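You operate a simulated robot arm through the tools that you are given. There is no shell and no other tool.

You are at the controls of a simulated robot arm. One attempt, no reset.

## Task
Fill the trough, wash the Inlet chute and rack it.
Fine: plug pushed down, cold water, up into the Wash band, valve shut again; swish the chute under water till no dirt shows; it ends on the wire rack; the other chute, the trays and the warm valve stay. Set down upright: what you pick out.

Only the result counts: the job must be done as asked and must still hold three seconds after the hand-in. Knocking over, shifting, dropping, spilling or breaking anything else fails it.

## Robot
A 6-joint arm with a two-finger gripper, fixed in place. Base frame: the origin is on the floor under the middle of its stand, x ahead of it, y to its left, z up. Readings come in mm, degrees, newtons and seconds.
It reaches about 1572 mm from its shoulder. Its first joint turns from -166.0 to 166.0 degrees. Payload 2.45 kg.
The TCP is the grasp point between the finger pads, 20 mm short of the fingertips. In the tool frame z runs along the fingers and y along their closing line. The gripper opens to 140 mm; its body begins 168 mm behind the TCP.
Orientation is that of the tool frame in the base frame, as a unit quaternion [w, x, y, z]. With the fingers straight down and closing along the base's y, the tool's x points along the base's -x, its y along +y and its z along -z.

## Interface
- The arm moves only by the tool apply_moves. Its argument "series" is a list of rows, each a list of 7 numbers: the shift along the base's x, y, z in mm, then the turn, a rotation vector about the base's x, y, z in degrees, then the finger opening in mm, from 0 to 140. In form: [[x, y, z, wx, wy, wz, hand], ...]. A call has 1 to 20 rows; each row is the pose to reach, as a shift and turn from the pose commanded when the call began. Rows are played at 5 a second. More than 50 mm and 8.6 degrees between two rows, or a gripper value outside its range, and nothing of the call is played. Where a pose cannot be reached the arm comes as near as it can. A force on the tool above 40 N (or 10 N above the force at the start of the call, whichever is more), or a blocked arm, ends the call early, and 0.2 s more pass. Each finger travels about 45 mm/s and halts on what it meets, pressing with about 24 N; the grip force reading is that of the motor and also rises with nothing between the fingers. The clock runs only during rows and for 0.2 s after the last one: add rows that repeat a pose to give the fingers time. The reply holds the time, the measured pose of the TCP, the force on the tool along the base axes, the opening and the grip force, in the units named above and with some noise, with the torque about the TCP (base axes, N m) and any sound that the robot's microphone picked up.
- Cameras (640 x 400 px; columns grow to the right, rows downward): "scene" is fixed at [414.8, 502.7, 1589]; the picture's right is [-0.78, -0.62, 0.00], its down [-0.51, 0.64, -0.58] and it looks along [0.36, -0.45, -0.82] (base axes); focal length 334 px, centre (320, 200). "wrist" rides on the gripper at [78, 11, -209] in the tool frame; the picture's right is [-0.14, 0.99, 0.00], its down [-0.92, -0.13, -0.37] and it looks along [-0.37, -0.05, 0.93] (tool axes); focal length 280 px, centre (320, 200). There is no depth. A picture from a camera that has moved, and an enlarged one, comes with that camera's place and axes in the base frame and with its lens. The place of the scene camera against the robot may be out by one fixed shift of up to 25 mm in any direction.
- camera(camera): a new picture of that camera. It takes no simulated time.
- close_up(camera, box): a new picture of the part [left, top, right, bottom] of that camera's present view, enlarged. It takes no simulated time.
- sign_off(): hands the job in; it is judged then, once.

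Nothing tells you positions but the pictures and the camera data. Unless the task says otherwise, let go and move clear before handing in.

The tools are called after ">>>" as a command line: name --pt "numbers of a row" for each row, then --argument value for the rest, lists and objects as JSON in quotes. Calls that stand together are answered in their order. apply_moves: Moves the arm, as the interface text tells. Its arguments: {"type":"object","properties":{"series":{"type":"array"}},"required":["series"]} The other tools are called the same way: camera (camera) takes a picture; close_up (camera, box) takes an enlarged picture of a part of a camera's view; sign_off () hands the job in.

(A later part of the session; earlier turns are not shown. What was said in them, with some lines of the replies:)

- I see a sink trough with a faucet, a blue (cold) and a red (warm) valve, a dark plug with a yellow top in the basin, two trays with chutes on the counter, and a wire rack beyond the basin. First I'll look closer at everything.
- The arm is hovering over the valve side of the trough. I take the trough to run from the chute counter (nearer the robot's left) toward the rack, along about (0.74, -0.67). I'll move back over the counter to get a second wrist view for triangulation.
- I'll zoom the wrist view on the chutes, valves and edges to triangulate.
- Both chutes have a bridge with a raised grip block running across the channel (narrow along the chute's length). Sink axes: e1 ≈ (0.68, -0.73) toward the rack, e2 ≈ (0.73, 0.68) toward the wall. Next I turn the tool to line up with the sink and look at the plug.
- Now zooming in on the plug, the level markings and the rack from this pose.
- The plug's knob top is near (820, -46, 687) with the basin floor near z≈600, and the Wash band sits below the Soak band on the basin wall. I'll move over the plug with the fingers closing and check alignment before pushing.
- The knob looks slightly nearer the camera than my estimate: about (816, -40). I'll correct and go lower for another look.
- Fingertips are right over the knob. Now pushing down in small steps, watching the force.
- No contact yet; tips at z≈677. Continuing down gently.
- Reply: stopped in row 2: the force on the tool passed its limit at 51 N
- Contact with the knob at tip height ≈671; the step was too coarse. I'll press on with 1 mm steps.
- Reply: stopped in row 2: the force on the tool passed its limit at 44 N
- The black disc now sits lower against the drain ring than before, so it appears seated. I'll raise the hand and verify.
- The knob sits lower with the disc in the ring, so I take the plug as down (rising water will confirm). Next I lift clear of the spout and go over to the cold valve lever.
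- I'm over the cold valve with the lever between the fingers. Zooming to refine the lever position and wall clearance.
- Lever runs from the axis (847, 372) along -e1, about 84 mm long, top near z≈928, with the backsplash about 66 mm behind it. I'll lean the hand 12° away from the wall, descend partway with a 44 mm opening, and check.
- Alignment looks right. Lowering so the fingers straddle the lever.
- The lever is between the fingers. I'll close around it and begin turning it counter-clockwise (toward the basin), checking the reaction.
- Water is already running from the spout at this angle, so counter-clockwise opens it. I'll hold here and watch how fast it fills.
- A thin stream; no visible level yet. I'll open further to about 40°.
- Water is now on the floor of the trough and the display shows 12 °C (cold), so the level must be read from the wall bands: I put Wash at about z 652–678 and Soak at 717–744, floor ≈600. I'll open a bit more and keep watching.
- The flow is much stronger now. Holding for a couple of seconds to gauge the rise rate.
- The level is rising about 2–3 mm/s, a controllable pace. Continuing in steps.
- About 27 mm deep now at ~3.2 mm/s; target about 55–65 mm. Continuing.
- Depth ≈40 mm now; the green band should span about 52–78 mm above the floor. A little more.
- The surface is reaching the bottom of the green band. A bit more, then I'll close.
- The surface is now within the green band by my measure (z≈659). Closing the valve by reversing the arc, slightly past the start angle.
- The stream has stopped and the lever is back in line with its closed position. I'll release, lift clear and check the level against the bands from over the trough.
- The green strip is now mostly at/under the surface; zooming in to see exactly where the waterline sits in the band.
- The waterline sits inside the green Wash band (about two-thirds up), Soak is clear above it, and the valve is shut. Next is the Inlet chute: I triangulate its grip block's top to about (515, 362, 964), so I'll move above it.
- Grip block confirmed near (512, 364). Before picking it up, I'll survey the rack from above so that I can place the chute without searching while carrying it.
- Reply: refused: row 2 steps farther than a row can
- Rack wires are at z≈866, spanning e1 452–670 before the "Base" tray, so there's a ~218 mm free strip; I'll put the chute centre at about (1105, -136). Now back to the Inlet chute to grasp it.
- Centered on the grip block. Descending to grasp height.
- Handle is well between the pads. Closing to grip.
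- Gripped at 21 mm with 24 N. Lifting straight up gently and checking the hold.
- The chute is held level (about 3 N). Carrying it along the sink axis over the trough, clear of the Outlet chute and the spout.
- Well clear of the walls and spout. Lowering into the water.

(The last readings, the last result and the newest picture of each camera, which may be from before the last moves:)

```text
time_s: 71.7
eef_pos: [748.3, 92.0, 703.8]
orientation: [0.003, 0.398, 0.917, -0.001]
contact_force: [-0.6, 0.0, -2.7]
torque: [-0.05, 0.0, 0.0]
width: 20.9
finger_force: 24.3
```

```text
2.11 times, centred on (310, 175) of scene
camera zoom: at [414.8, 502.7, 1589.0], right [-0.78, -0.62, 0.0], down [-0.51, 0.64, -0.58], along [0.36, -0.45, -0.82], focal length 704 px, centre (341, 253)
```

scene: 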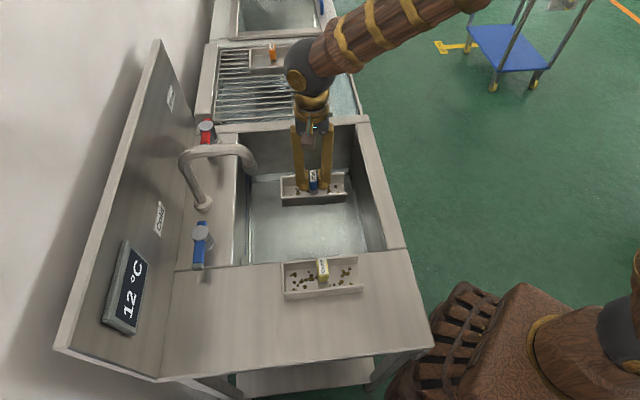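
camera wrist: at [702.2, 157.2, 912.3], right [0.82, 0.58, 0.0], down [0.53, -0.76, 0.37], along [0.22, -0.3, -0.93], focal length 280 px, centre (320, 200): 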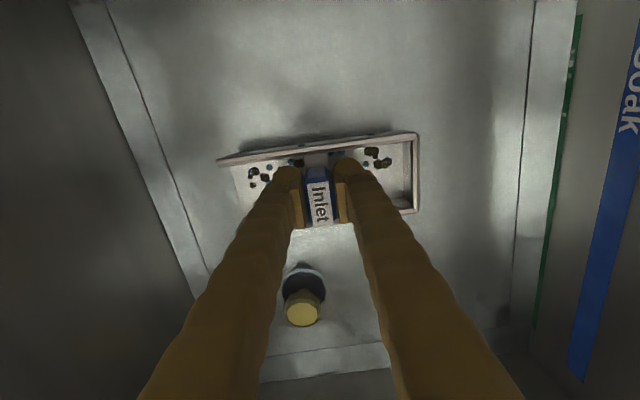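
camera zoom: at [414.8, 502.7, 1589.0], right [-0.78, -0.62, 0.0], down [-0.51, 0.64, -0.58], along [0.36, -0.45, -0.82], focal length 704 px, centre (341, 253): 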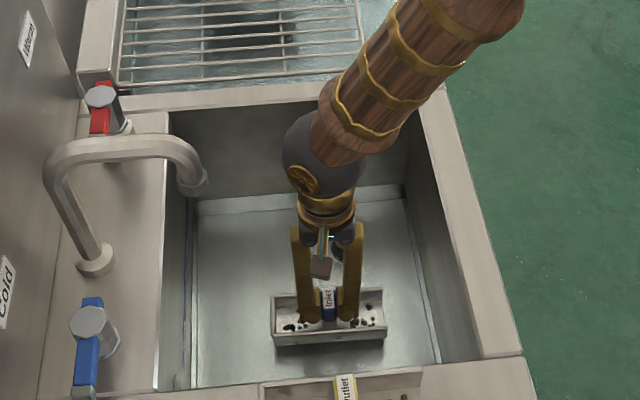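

The chute is partly under. A little lower, then swishing gently side to side, staying away from the plug.

>>> apply_moves --pt "0 0 -6 0 0 0 0" --pt "0 0 -13 0 0 0 0" --pt "-9 10 -13 0 0 0 0" --pt "-20 22 -13 0 0 0 0" --pt "-9 10 -13 0 0 0 0" --pt "5 -5 -13 0 0 0 0" --pt "17 -18 -13 0 0 0 0" --pt "5 -5 -13 0 0 0 0" --pt "-9 10 -13 0 0 0 0" --pt "-20 22 -13 0 0 0 0" --pt "-9 10 -13 0 0 0 0" --pt "5 -5 -13 0 0 0 0" --pt "17 -18 -13 0 0 0 0" --pt "5 -5 -13 0 0 0 0" --pt "-9 10 -13 0 0 0 0" --pt "-20 22 -13 0 0 0 0" --pt "-9 10 -13 0 0 0 0" --pt "0 0 -13 0 0 0 0"

>>> camera --camera "wrist"

>>> close_up --camera "scene" --box '[260, 180, 360, 260]'

```text
time_s: 75.5
eef_pos: [749.1, 91.0, 691.3]
orientation: [0.003, 0.398, 0.917, 0.0]
contact_force: [-0.1, -1.4, -2.8]
torque: [-0.02, 0.02, 0.02]
width: 21.4
finger_force: 24.2
```

```text
taken
camera wrist: at [702.6, 156.5, 899.9], right [0.82, 0.58, 0.0], down [0.53, -0.76, 0.37], along [0.22, -0.3, -0.93], focal length 280 px, centre (320, 200)
```

wrist: 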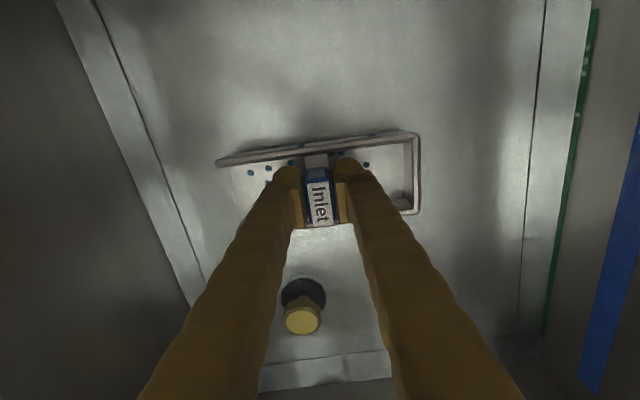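

```text
5.00 times, centred on (310, 220) of scene
camera zoom: at [414.8, 502.7, 1589.0], right [-0.78, -0.62, 0.0], down [-0.51, 0.64, -0.58], along [0.36, -0.45, -0.82], focal length 1672 px, centre (370, 100)
```

zoom: 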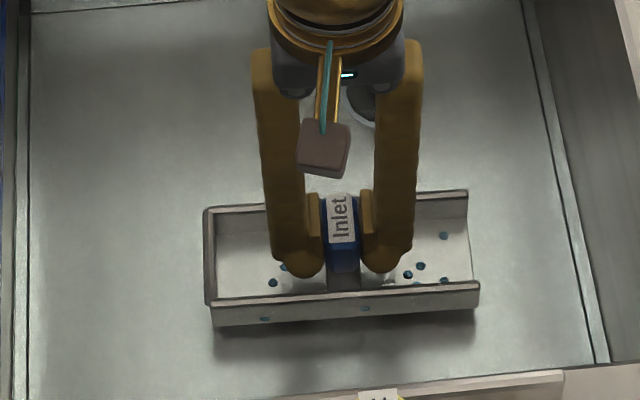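

The brown dirt is no longer visible; only bluish water drops show. I'll swish some more along both directions to be sure, then inspect closely.

>>> apply_moves --pt "-11 -10 0 0 0 0 0" --pt "-20 -19 0 0 0 0 0" --pt "-11 -10 0 0 0 0 0" --pt "4 4 0 0 0 0 0" --pt "15 14 0 0 0 0 0" --pt "4 4 0 0 0 0 0" --pt "-11 -10 0 0 0 0 0" --pt "-20 -19 0 0 0 0 0" --pt "-11 -10 0 0 0 0 0" --pt "0 0 0 0 0 0 0" --pt "-9 10 0 0 0 0 0" --pt "-20 22 0 0 0 0 0" --pt "-9 10 0 0 0 0 0" --pt "5 -5 0 0 0 0 0" --pt "17 -18 0 0 0 0 0" --pt "5 -5 0 0 0 0 0" --pt "-9 10 0 0 0 0 0" --pt "-20 22 0 0 0 0 0" --pt "-9 10 0 0 0 0 0" --pt "0 0 0 0 0 0 0"

>>> close_up --camera "wrist" --box '[200, 110, 440, 250]'

>>> close_up --camera "scene" --box '[270, 200, 350, 260]'

```text
time_s: 79.7
eef_pos: [749.3, 91.7, 690.1]
orientation: [0.003, 0.398, 0.917, 0.0]
contact_force: [-0.3, -0.2, -2.7]
torque: [0.03, 0.03, 0.01]
width: 21.3
finger_force: 23.9
```

```text
2.67 times, centred on (320, 180) of wrist
camera zoom: at [702.6, 156.3, 900.1], right [0.82, 0.58, 0.0], down [0.53, -0.76, 0.37], along [0.22, -0.3, -0.93], focal length 748 px, centre (320, 253)
```

zoom: 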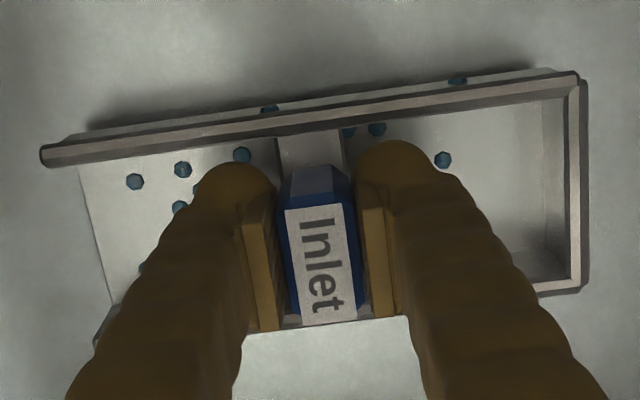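

```text
6.67 times, centred on (310, 230) of scene
camera zoom: at [414.8, 502.7, 1589.0], right [-0.78, -0.62, 0.0], down [-0.51, 0.64, -0.58], along [0.36, -0.45, -0.82], focal length 2230 px, centre (387, 0)
```

zoom: 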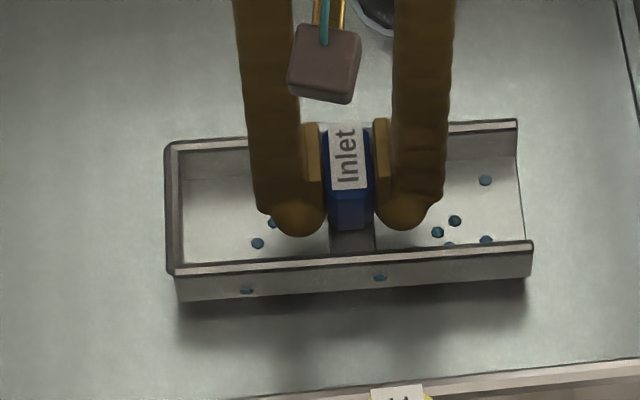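

No brown dirt is visible where I can see; one more swish round for the parts hidden by the fingers.

>>> apply_moves --pt "-12 13 0 0 0 0 0" --pt "-24 26 0 0 0 0 0" --pt "-10 11 0 0 0 0 0" --pt "6 -6 0 0 0 0 0" --pt "20 -22 0 0 0 0 0" --pt "6 -6 0 0 0 0 0" --pt "-10 11 0 0 0 0 0" --pt "-24 26 0 0 0 0 0" --pt "-10 11 0 0 0 0 0" --pt "6 -6 0 0 0 0 0" --pt "20 -22 0 0 0 0 0" --pt "6 -6 0 0 0 0 0" --pt "-10 11 0 0 0 0 0" --pt "-24 26 0 0 0 0 0" --pt "-10 11 0 0 0 0 0" --pt "6 -6 0 0 0 0 0" --pt "20 -22 0 0 0 0 0" --pt "6 -6 0 0 0 0 0" --pt "0 0 0 0 0 0 0" --pt "0 0 0 0 0 0 0"

>>> apply_moves --pt "0 0 8 0 0 0 0" --pt "0 0 18 0 0 0 0" --pt "0 0 30 0 0 0 0" --pt "0 0 45 0 0 0 0" --pt "0 0 62 0 0 0 0" --pt "0 0 80 0 0 0 0" --pt "0 0 100 0 0 0 0" --pt "0 0 120 0 0 0 0" --pt "0 0 120 0 0 0 0"

>>> close_up --camera "wrist" --box '[200, 110, 440, 250]'

>>> camera --camera "scene"

>>> close_up --camera "scene" --box '[260, 150, 360, 240]'

```text
time_s: 83.9
eef_pos: [748.9, 91.7, 690.9]
orientation: [0.003, 0.398, 0.917, -0.001]
contact_force: [-0.9, -1.2, -2.7]
torque: [-0.02, 0.03, -0.01]
width: 21.1
finger_force: 23.7
```

```text
time_s: 85.9
eef_pos: [749.1, 91.3, 810.9]
orientation: [0.002, 0.398, 0.917, -0.001]
contact_force: [-0.3, -0.1, -2.4]
torque: [0.01, -0.02, -0.04]
width: 21.2
finger_force: 23.3
```

```text
2.67 times, centred on (320, 180) of wrist
camera zoom: at [701.9, 156.2, 1020.5], right [0.82, 0.58, 0.0], down [0.53, -0.76, 0.37], along [0.22, -0.3, -0.93], focal length 748 px, centre (320, 253)
```

zoom: 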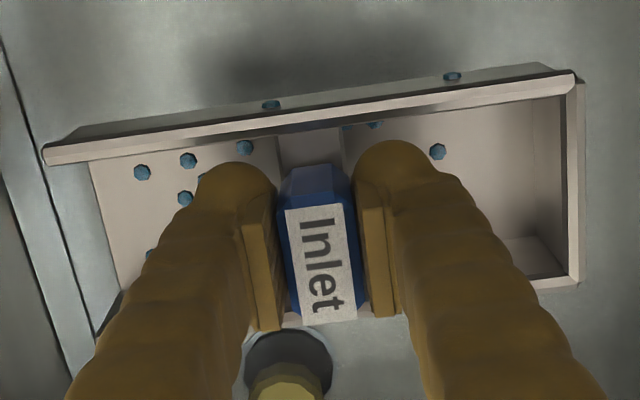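

```text
taken
```

scene: 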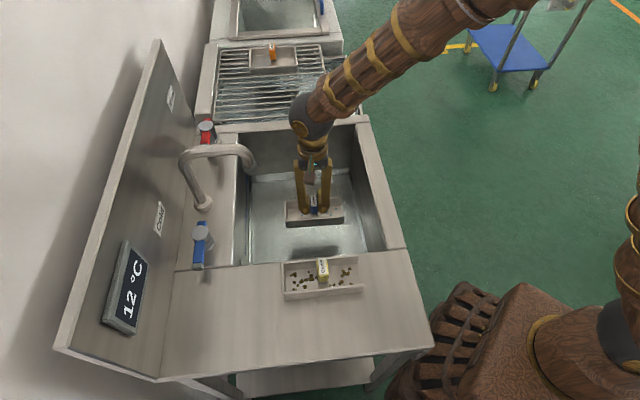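

```text
4.44 times, centred on (310, 195) of scene
camera zoom: at [414.8, 502.7, 1589.0], right [-0.78, -0.62, 0.0], down [-0.51, 0.64, -0.58], along [0.36, -0.45, -0.82], focal length 1487 px, centre (364, 222)
```

zoom: 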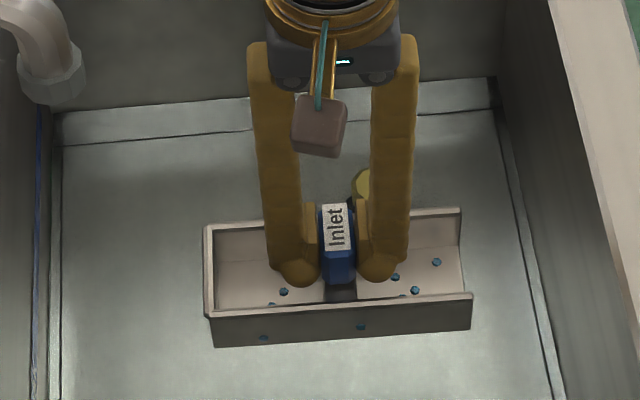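

Clean where visible, with only water drops left. I'll drain it over the trough by tipping the open end down a little for a couple of seconds.

>>> apply_moves --pt "0 0 10 2.7 -2.9 0 0" --pt "0 0 20 5.5 -5.9 0 0" --pt "0 0 20 8.2 -8.8 0 0" --pt "0 0 20 9.6 -10.2 0 0" --pt "0 0 20 9.6 -10.2 0 0" --pt "0 0 20 9.6 -10.2 0 0" --pt "0 0 20 9.6 -10.2 0 0" --pt "0 0 20 9.6 -10.2 0 0" --pt "0 0 20 9.6 -10.2 0 0" --pt "0 0 20 9.6 -10.2 0 0" --pt "0 0 20 9.6 -10.2 0 0" --pt "0 0 20 9.6 -10.2 0 0" --pt "0 0 20 9.6 -10.2 0 0" --pt "0 0 20 9.6 -10.2 0 0" --pt "0 0 20 6.8 -7.3 0 0" --pt "0 0 20 4.1 -4.4 0 0" --pt "0 0 20 1.4 -1.5 0 0" --pt "0 0 20 0 0 0 0" --pt "0 0 20 0 0 0 0"

>>> close_up --camera "wrist" --box '[200, 110, 440, 250]'

>>> camera --camera "scene"

```text
time_s: 89.9
eef_pos: [749.3, 90.6, 830.9]
orientation: [0.002, 0.398, 0.918, -0.001]
contact_force: [-0.5, 0.7, -2.6]
torque: [0.01, 0.02, -0.02]
width: 21.0
finger_force: 24.0
```

```text
2.67 times, centred on (320, 180) of wrist
camera zoom: at [702.2, 156.0, 1040.3], right [0.82, 0.58, 0.0], down [0.53, -0.76, 0.37], along [0.22, -0.3, -0.93], focal length 748 px, centre (320, 253)
```

zoom: 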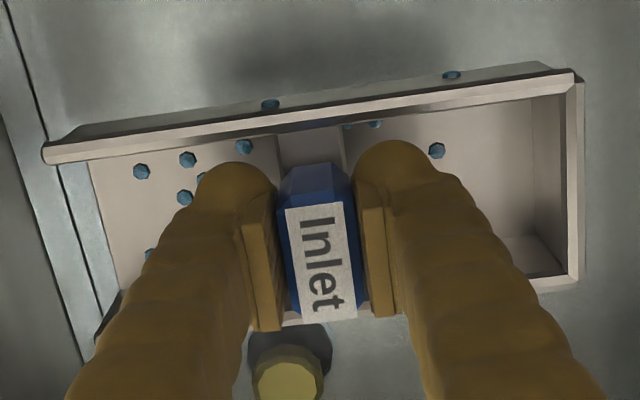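

```text
taken
```

scene: 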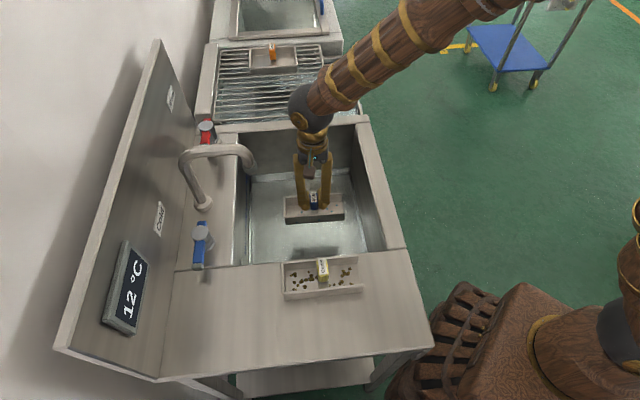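

Ready to rack it. Lifting above the rim, moving past the spout along the sink axis, then over the free strip of the rack.

>>> apply_moves --pt "0 0 40 0 0 0 0" --pt "0 0 82 0 0 0 0" --pt "0 0 124 0 0 0 0" --pt "0 0 166 0 0 0 0" --pt "0 0 205 0 0 0 0" --pt "27 -29 205 0 0 0 0" --pt "54 -58 205 0 0 0 0" --pt "81 -87 205 0 0 0 0" --pt "109 -117 205 0 0 0 0" --pt "150 -135 205 0 0 0 0" --pt "191 -153 205 0 0 0 0" --pt "232 -172 205 0 0 0 0" --pt "273 -190 205 0 0 0 0" --pt "314 -208 205 0 0 0 0" --pt "356 -227 205 0 0 0 0" --pt "356 -227 205 0 0 0 0"

>>> camera --camera "wrist"

>>> close_up --camera "scene" --box '[180, 0, 380, 140]'

```text
time_s: 93.3
eef_pos: [1104.2, -135.1, 1035.9]
orientation: [0.002, 0.398, 0.917, -0.001]
contact_force: [1.2, 0.0, -3.3]
torque: [-0.03, 0.0, -0.01]
width: 21.1
finger_force: 24.4
```

```text
taken
camera wrist: at [1058.0, -71.1, 1245.7], right [0.82, 0.58, 0.0], down [0.53, -0.76, 0.37], along [0.22, -0.3, -0.93], focal length 280 px, centre (320, 200)
```

wrist: 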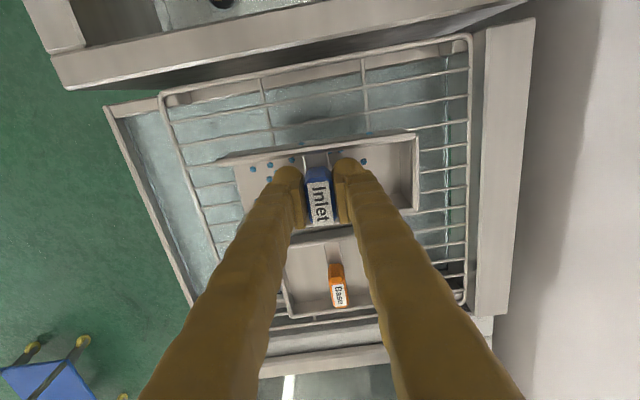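

```text
2.86 times, centred on (280, 70) of scene
camera zoom: at [414.8, 502.7, 1589.0], right [-0.78, -0.62, 0.0], down [-0.51, 0.64, -0.58], along [0.36, -0.45, -0.82], focal length 956 px, centre (434, 571)
```

zoom: 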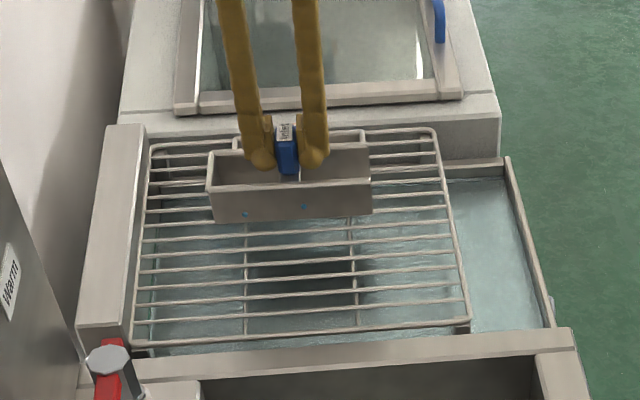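

Over the free strip with good clearance to the Base tray. Lowering.

>>> apply_moves --pt "0 0 -25 0 0 0 0" --pt "0 0 -50 0 0 0 0" --pt "0 0 -68 0 0 0 0" --pt "0 0 -80 0 0 0 0" --pt "0 0 -80 0 0 0 0"

>>> close_up --camera "scene" --box '[180, 0, 380, 140]'

>>> camera --camera "wrist"

```text
time_s: 94.5
eef_pos: [1105.1, -135.9, 956.1]
orientation: [0.003, 0.398, 0.917, -0.002]
contact_force: [0.4, -0.1, -2.8]
torque: [0.0, -0.01, -0.01]
width: 21.0
finger_force: 24.2
```

```text
2.86 times, centred on (280, 70) of scene
camera zoom: at [414.8, 502.7, 1589.0], right [-0.78, -0.62, 0.0], down [-0.51, 0.64, -0.58], along [0.36, -0.45, -0.82], focal length 956 px, centre (434, 571)
```

zoom: 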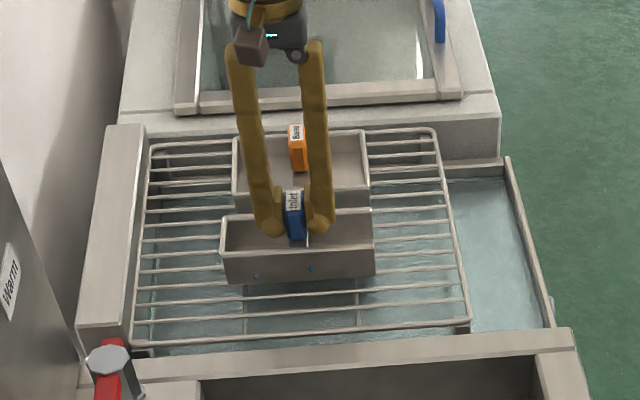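

```text
taken
camera wrist: at [1059.4, -71.6, 1165.1], right [0.82, 0.58, 0.0], down [0.53, -0.76, 0.37], along [0.22, -0.3, -0.93], focal length 280 px, centre (320, 200)
```

wrist: 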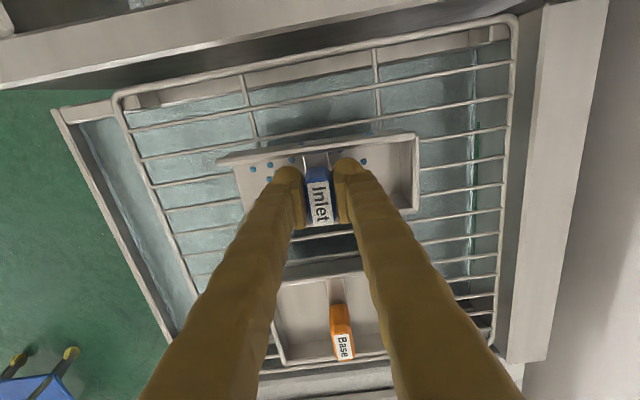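

Still about 15 mm above the wires by my estimate. Lowering in 2 mm steps and watching for the load to transfer.

>>> apply_moves --pt "0 0 -2 0 0 0 0" --pt "0 0 -4 0 0 0 0" --pt "0 0 -6 0 0 0 0" --pt "0 0 -8 0 0 0 0" --pt "0 0 -10 0 0 0 0" --pt "0 0 -12 0 0 0 0"

>>> close_up --camera "scene" --box '[230, 40, 330, 120]'

```text
time_s: 95.9
eef_pos: [1105.7, -136.0, 946.4]
orientation: [0.003, 0.399, 0.917, 0.0]
contact_force: [-4.5, -0.9, 21.4]
torque: [-0.07, 0.08, -0.03]
width: 21.5
finger_force: 23.7
```

```text
5.00 times, centred on (280, 80) of scene
camera zoom: at [414.8, 502.7, 1589.0], right [-0.78, -0.62, 0.0], down [-0.51, 0.64, -0.58], along [0.36, -0.45, -0.82], focal length 1672 px, centre (520, 800)
```

zoom: 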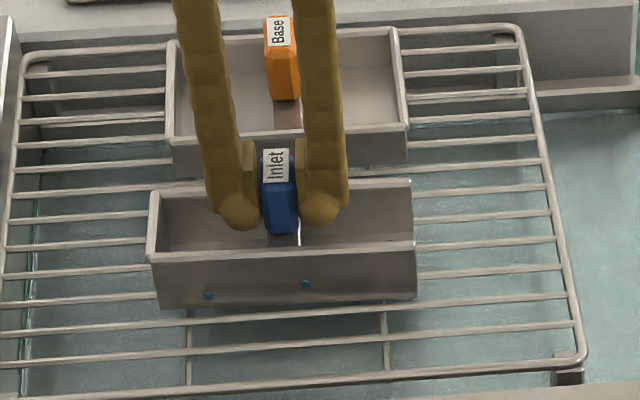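

The chute has landed (21 N upward). Easing up about 2 mm to relax the press before letting go.

>>> apply_moves --pt "0 0 1 0 0 0 0" --pt "0 0 2 0 0 0 0" --pt "0 0 2 0 0 0 0"

```text
time_s: 96.7
eef_pos: [1104.9, -135.1, 945.6]
orientation: [0.002, 0.398, 0.917, -0.002]
contact_force: [2.1, -3.7, 10.7]
torque: [-0.24, -0.17, -0.02]
width: 21.1
finger_force: 24.1
```

>>> apply_moves --pt "0 0 1 0 0 0 0" --pt "0 0 1 0 0 0 0"

>>> close_up --camera "scene" --box '[230, 40, 330, 120]'

```text
time_s: 97.3
eef_pos: [1106.0, -134.8, 946.3]
orientation: [0.002, 0.398, 0.917, -0.001]
contact_force: [0.4, -0.2, -3.2]
torque: [0.0, 0.01, 0.01]
width: 21.1
finger_force: 24.8
```

```text
5.00 times, centred on (280, 80) of scene
camera zoom: at [414.8, 502.7, 1589.0], right [-0.78, -0.62, 0.0], down [-0.51, 0.64, -0.58], along [0.36, -0.45, -0.82], focal length 1672 px, centre (520, 800)
```

zoom: 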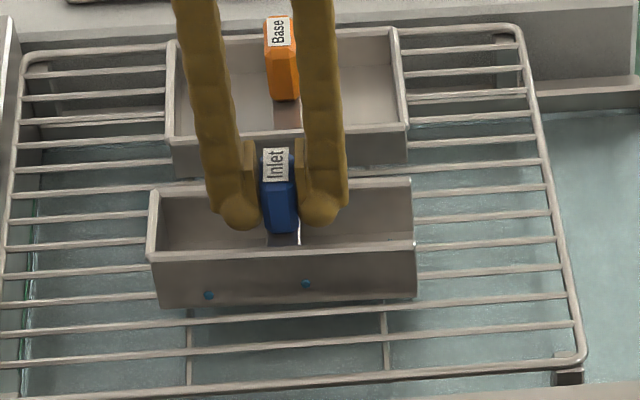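

Just barely lifted; lowering half a millimetre and releasing.

>>> apply_moves --pt "0 0 -0.7 0 0 0 0" --pt "0 0 -0.7 0 0 0 10" --pt "0 0 -0.7 0 0 0 22" --pt "0 0 -0.7 0 0 0 30" --pt "0 0 -0.7 0 0 0 44" --pt "0 0 -0.7 0 0 0 56" --pt "0 0 -0.7 0 0 0 56"

>>> close_up --camera "scene" --box '[230, 40, 330, 120]'

>>> camera --camera "wrist"

```text
time_s: 98.9
eef_pos: [1105.4, -136.8, 945.5]
orientation: [0.002, 0.398, 0.918, -0.001]
contact_force: [-0.5, 0.6, -0.3]
torque: [0.02, 0.02, 0.06]
width: 56.0
finger_force: 0.0
```

```text
5.00 times, centred on (280, 80) of scene
camera zoom: at [414.8, 502.7, 1589.0], right [-0.78, -0.62, 0.0], down [-0.51, 0.64, -0.58], along [0.36, -0.45, -0.82], focal length 1672 px, centre (520, 800)
```

zoom: 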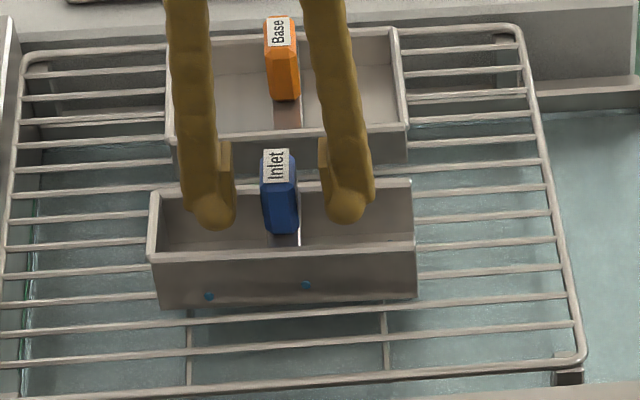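

```text
taken
camera wrist: at [1058.1, -70.8, 1155.1], right [0.82, 0.58, 0.0], down [0.53, -0.76, 0.37], along [0.22, -0.3, -0.93], focal length 280 px, centre (320, 200)
```

wrist: 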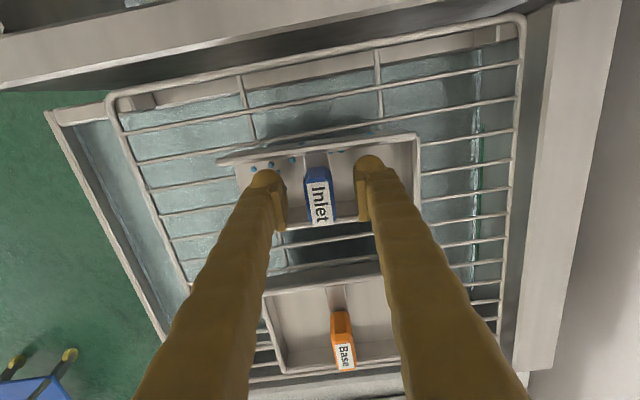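

Released and the chute stands level on the wires. Moving straight up and back to inspect everything.

>>> apply_moves --pt "0 0 20 0 0 0 56" --pt "0 0 50 0 0 0 60" --pt "0 0 95 0 0 0 70" --pt "0 0 140 0 0 0 100" --pt "0 0 185 0 0 0 140" --pt "-25 28 215 0 0 0 140" --pt "-55 60 230 0 0 0 140" --pt "-85 92 230 0 0 0 140" --pt "-85 92 230 0 0 0 140"

>>> camera --camera "wrist"

>>> close_up --camera "wrist" --box '[230, 110, 400, 230]'

>>> camera --camera "scene"

```text
time_s: 100.9
eef_pos: [1021.3, -45.4, 1177.4]
orientation: [0.002, 0.397, 0.918, -0.001]
contact_force: [0.6, -1.0, 0.1]
torque: [-0.04, 0.02, 0.02]
width: 139.9
finger_force: 0.2
```

```text
taken
camera wrist: at [974.6, 19.0, 1386.7], right [0.82, 0.58, 0.0], down [0.53, -0.76, 0.37], along [0.22, -0.3, -0.93], focal length 280 px, centre (320, 200)
```

wrist: 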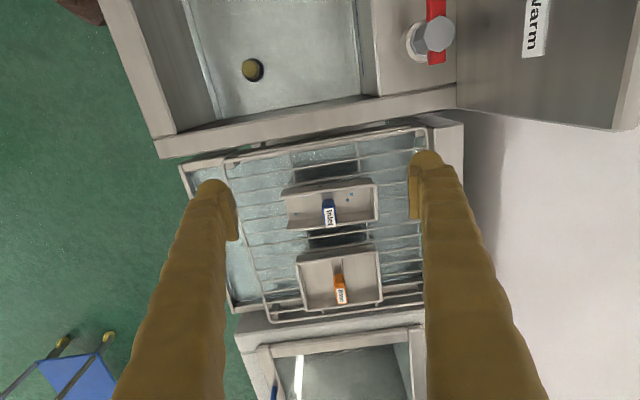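

```text
3.33 times, centred on (315, 170) of wrist
camera zoom: at [974.6, 19.0, 1386.7], right [0.82, 0.58, 0.0], down [0.53, -0.76, 0.37], along [0.22, -0.3, -0.93], focal length 935 px, centre (337, 300)
```

zoom: 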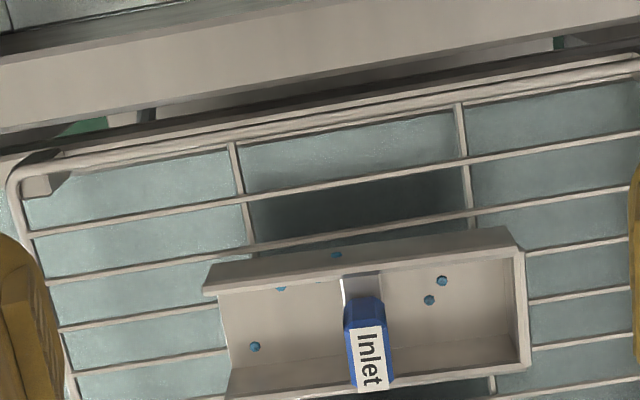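

```text
taken
```

scene: 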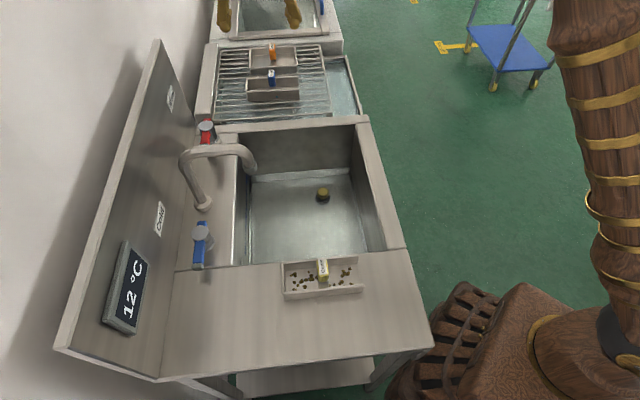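

The chute stands on the rack, clean. I'll check the rest of its inside, then recheck the water level against the Wash band and the valve.

>>> close_up --camera "wrist" --box '[270, 170, 400, 250]'

>>> close_up --camera "scene" --box '[230, 30, 330, 120]'

>>> apply_moves --pt "-40 0 0 0 0 0 140" --pt "-80 0 0 0 0 0 140" --pt "-120 0 -10 0 0 0 140" --pt "-160 0 -40 0 0 0 140" --pt "-200 0 -80 0 0 0 120" --pt "-212 6 -120 0 0 0 100" --pt "-212 6 -160 0 0 0 80" --pt "-212 6 -200 0 0 0 60" --pt "-212 6 -227 0 0 0 44" --pt "-212 6 -227 0 0 0 44"

>>> camera --camera "wrist"

>>> close_up --camera "wrist" --box '[455, 20, 515, 80]'

>>> close_up --camera "scene" --box '[90, 130, 280, 300]'

```text
4.92 times, centred on (335, 210) of wrist
camera zoom: at [974.6, 19.0, 1386.7], right [0.82, 0.58, 0.0], down [0.53, -0.76, 0.37], along [0.22, -0.3, -0.93], focal length 1380 px, centre (246, 151)
```

zoom: 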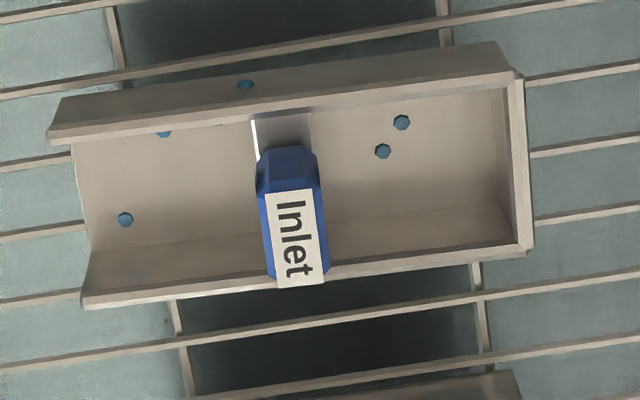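

```text
4.44 times, centred on (280, 75) of scene
camera zoom: at [414.8, 502.7, 1589.0], right [-0.78, -0.62, 0.0], down [-0.51, 0.64, -0.58], along [0.36, -0.45, -0.82], focal length 1487 px, centre (498, 756)
```

zoom: 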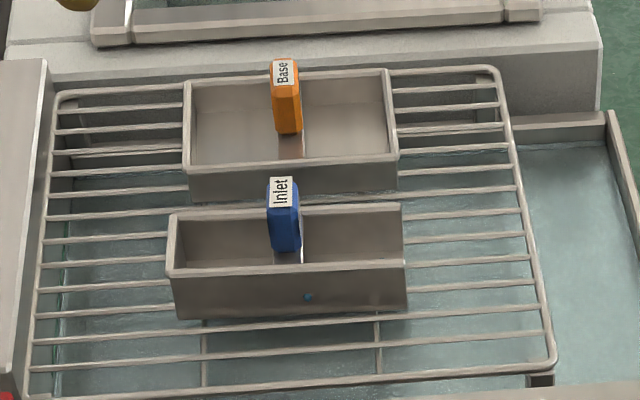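

```text
refused: row 5 steps farther than a row can; nothing moved
```

```text
taken
camera wrist: at [974.6, 19.0, 1386.7], right [0.82, 0.58, 0.0], down [0.53, -0.76, 0.37], along [0.22, -0.3, -0.93], focal length 280 px, centre (320, 200)
```

wrist: 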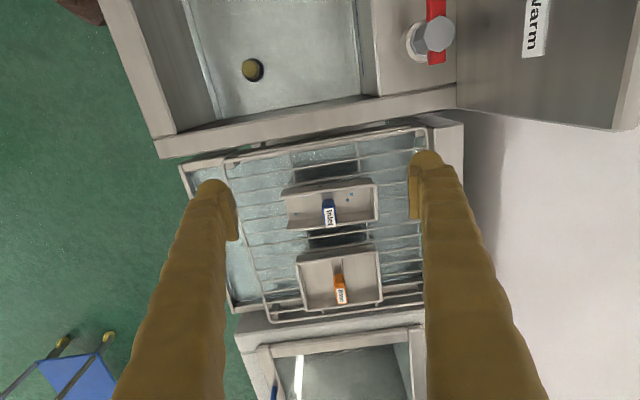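

```text
6.67 times, centred on (485, 50) of wrist
camera zoom: at [974.6, 19.0, 1386.7], right [0.82, 0.58, 0.0], down [0.53, -0.76, 0.37], along [0.22, -0.3, -0.93], focal length 1869 px, centre (-780, 1200)
```

zoom: 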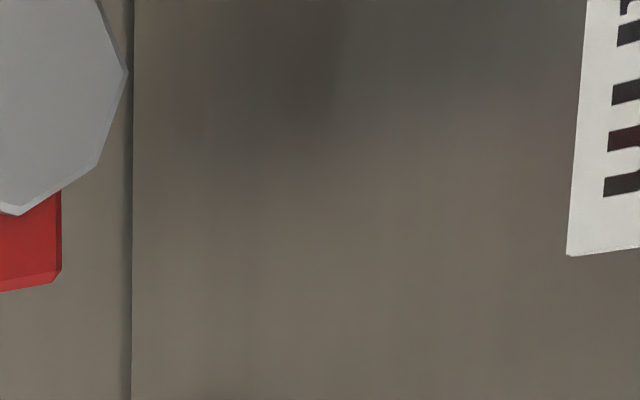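

```text
2.35 times, centred on (185, 215) of scene
camera zoom: at [414.8, 502.7, 1589.0], right [-0.78, -0.62, 0.0], down [-0.51, 0.64, -0.58], along [0.36, -0.45, -0.82], focal length 787 px, centre (638, 165)
```

zoom: 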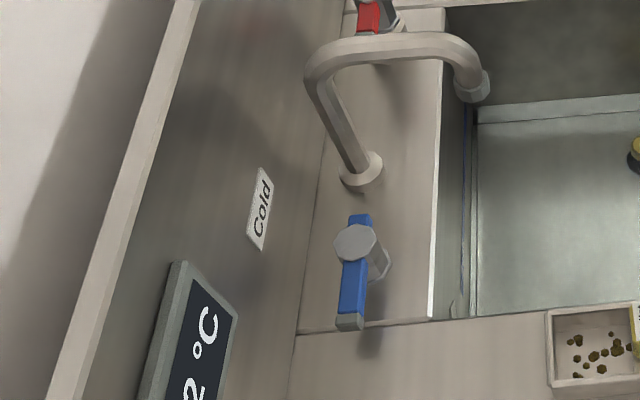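

The chute is clean and upright. The check move was refused for step size; repeating with smaller steps to verify the water level.

>>> apply_moves --pt "-40 0 0 0 0 0 140" --pt "-80 0 0 0 0 0 140" --pt "-120 0 0 0 0 0 140" --pt "-160 2 -10 0 0 0 140" --pt "-195 4 -35 0 0 0 120" --pt "-212 6 -75 0 0 0 100" --pt "-212 6 -115 0 0 0 80" --pt "-212 6 -155 0 0 0 60" --pt "-212 6 -195 0 0 0 44" --pt "-212 6 -227 0 0 0 44" --pt "-212 6 -227 0 0 0 44"

>>> camera --camera "wrist"

>>> close_up --camera "wrist" --box '[455, 20, 515, 80]'

```text
time_s: 103.3
eef_pos: [807.2, -36.0, 948.9]
orientation: [0.002, 0.398, 0.917, -0.002]
contact_force: [0.6, -0.2, -0.1]
torque: [0.02, 0.03, 0.01]
width: 43.9
finger_force: 0.0
```

```text
taken
camera wrist: at [760.3, 29.2, 1157.4], right [0.82, 0.58, 0.0], down [0.53, -0.76, 0.37], along [0.22, -0.3, -0.93], focal length 280 px, centre (320, 200)
```

wrist: 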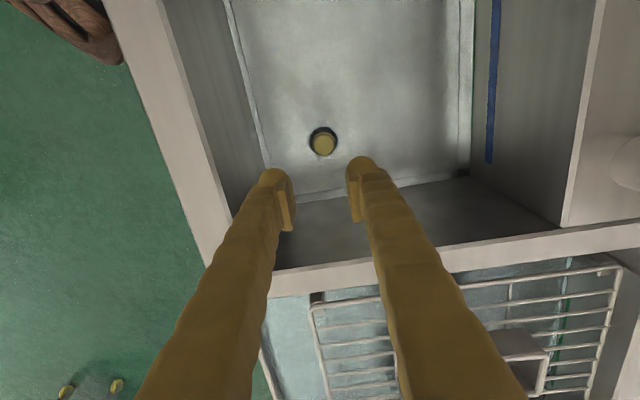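

```text
6.67 times, centred on (485, 50) of wrist
camera zoom: at [760.3, 29.2, 1157.4], right [0.82, 0.58, 0.0], down [0.53, -0.76, 0.37], along [0.22, -0.3, -0.93], focal length 1869 px, centre (-780, 1200)
```

zoom: 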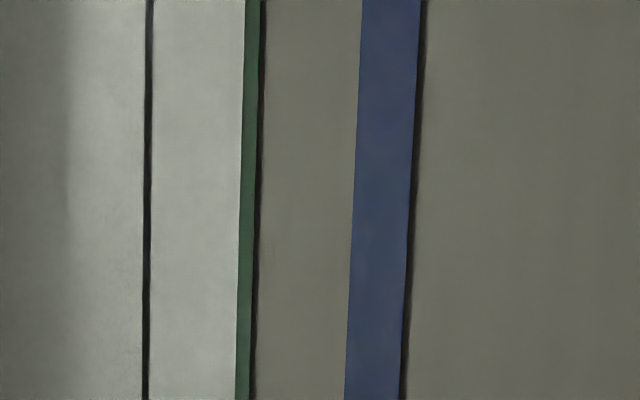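

The waterline is unchanged in the Wash band after nearly a minute, so the plug seals and the valve is shut; the chute is clean on the rack and everything else is in place. Raising the arm clear for a last look.

>>> apply_moves --pt "0 0 45 0 0 0 60" --pt "0 0 90 0 0 0 60" --pt "0 0 135 0 0 0 60" --pt "0 0 180 0 0 0 60" --pt "0 0 215 0 0 0 60" --pt "-20 -20 220 0 0 0 60" --pt "-20 -20 220 0 0 0 60" --pt "-20 -20 220 0 0 0 60" --pt "-20 -20 220 0 0 0 60"

>>> camera --camera "scene"

>>> close_up --camera "scene" --box '[230, 30, 330, 120]'

>>> close_up --camera "scene" --box '[260, 240, 380, 360]'

```text
time_s: 105.3
eef_pos: [789.1, -57.3, 1168.8]
orientation: [0.002, 0.398, 0.918, -0.001]
contact_force: [0.6, -0.3, 0.5]
torque: [0.02, 0.04, 0.01]
width: 60.0
finger_force: 0.0
```

```text
taken
```

scene: 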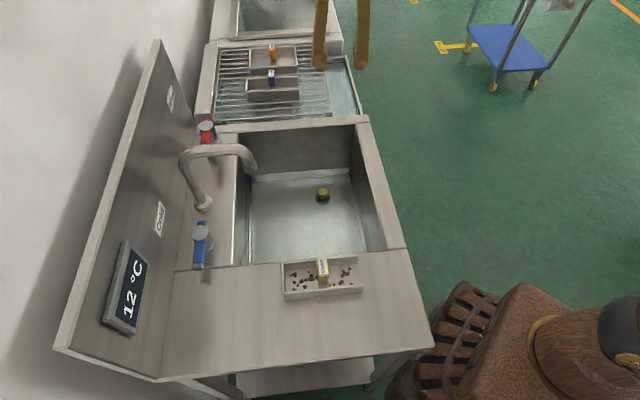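

```text
4.44 times, centred on (280, 75) of scene
camera zoom: at [414.8, 502.7, 1589.0], right [-0.78, -0.62, 0.0], down [-0.51, 0.64, -0.58], along [0.36, -0.45, -0.82], focal length 1487 px, centre (498, 756)
```

zoom: 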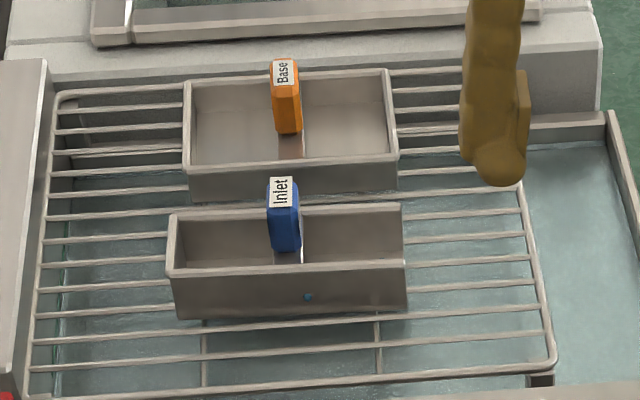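

```text
3.33 times, centred on (320, 300) of scene
camera zoom: at [414.8, 502.7, 1589.0], right [-0.78, -0.62, 0.0], down [-0.51, 0.64, -0.58], along [0.36, -0.45, -0.82], focal length 1115 px, centre (320, -133)
```

zoom: 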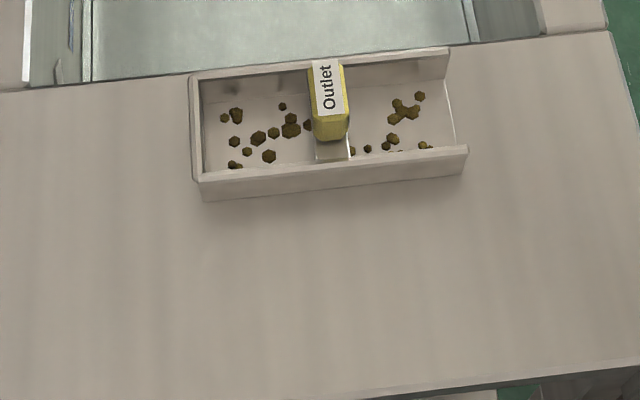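

The trough is filled into the Wash band, with the plug down and the cold valve shut. The Inlet chute stands clean and upright on the wire rack. The Outlet chute, the Base tray and the warm valve look unmoved, and the arm is clear, so I'm handing in.

>>> sign_off

```text
The job is handed in.
```

The Inlet chute is washed and standing upright on the wire rack, and I have handed the job in. I haven't seen the verdict.

- **Plug:** it is pushed down and sealing. The waterline did not move in the roughly 50 seconds after the valve was shut.
- **Water:** it is cold (the display reads 12 °C). The surface is about two-thirds of the way up the green Wash band, below the Soak band.
- **Cold valve:** it is closed, with the lever back where it started and no water running.
- **Inlet chute:** I swished it under water in three rounds. Afterwards I checked its inside from above on the rack and saw no dirt, only a few water drops.
- **Everything else:** the Outlet chute, the Base tray on the rack and the warm valve look unmoved in the final pictures. I saw nothing spilled or knocked over.
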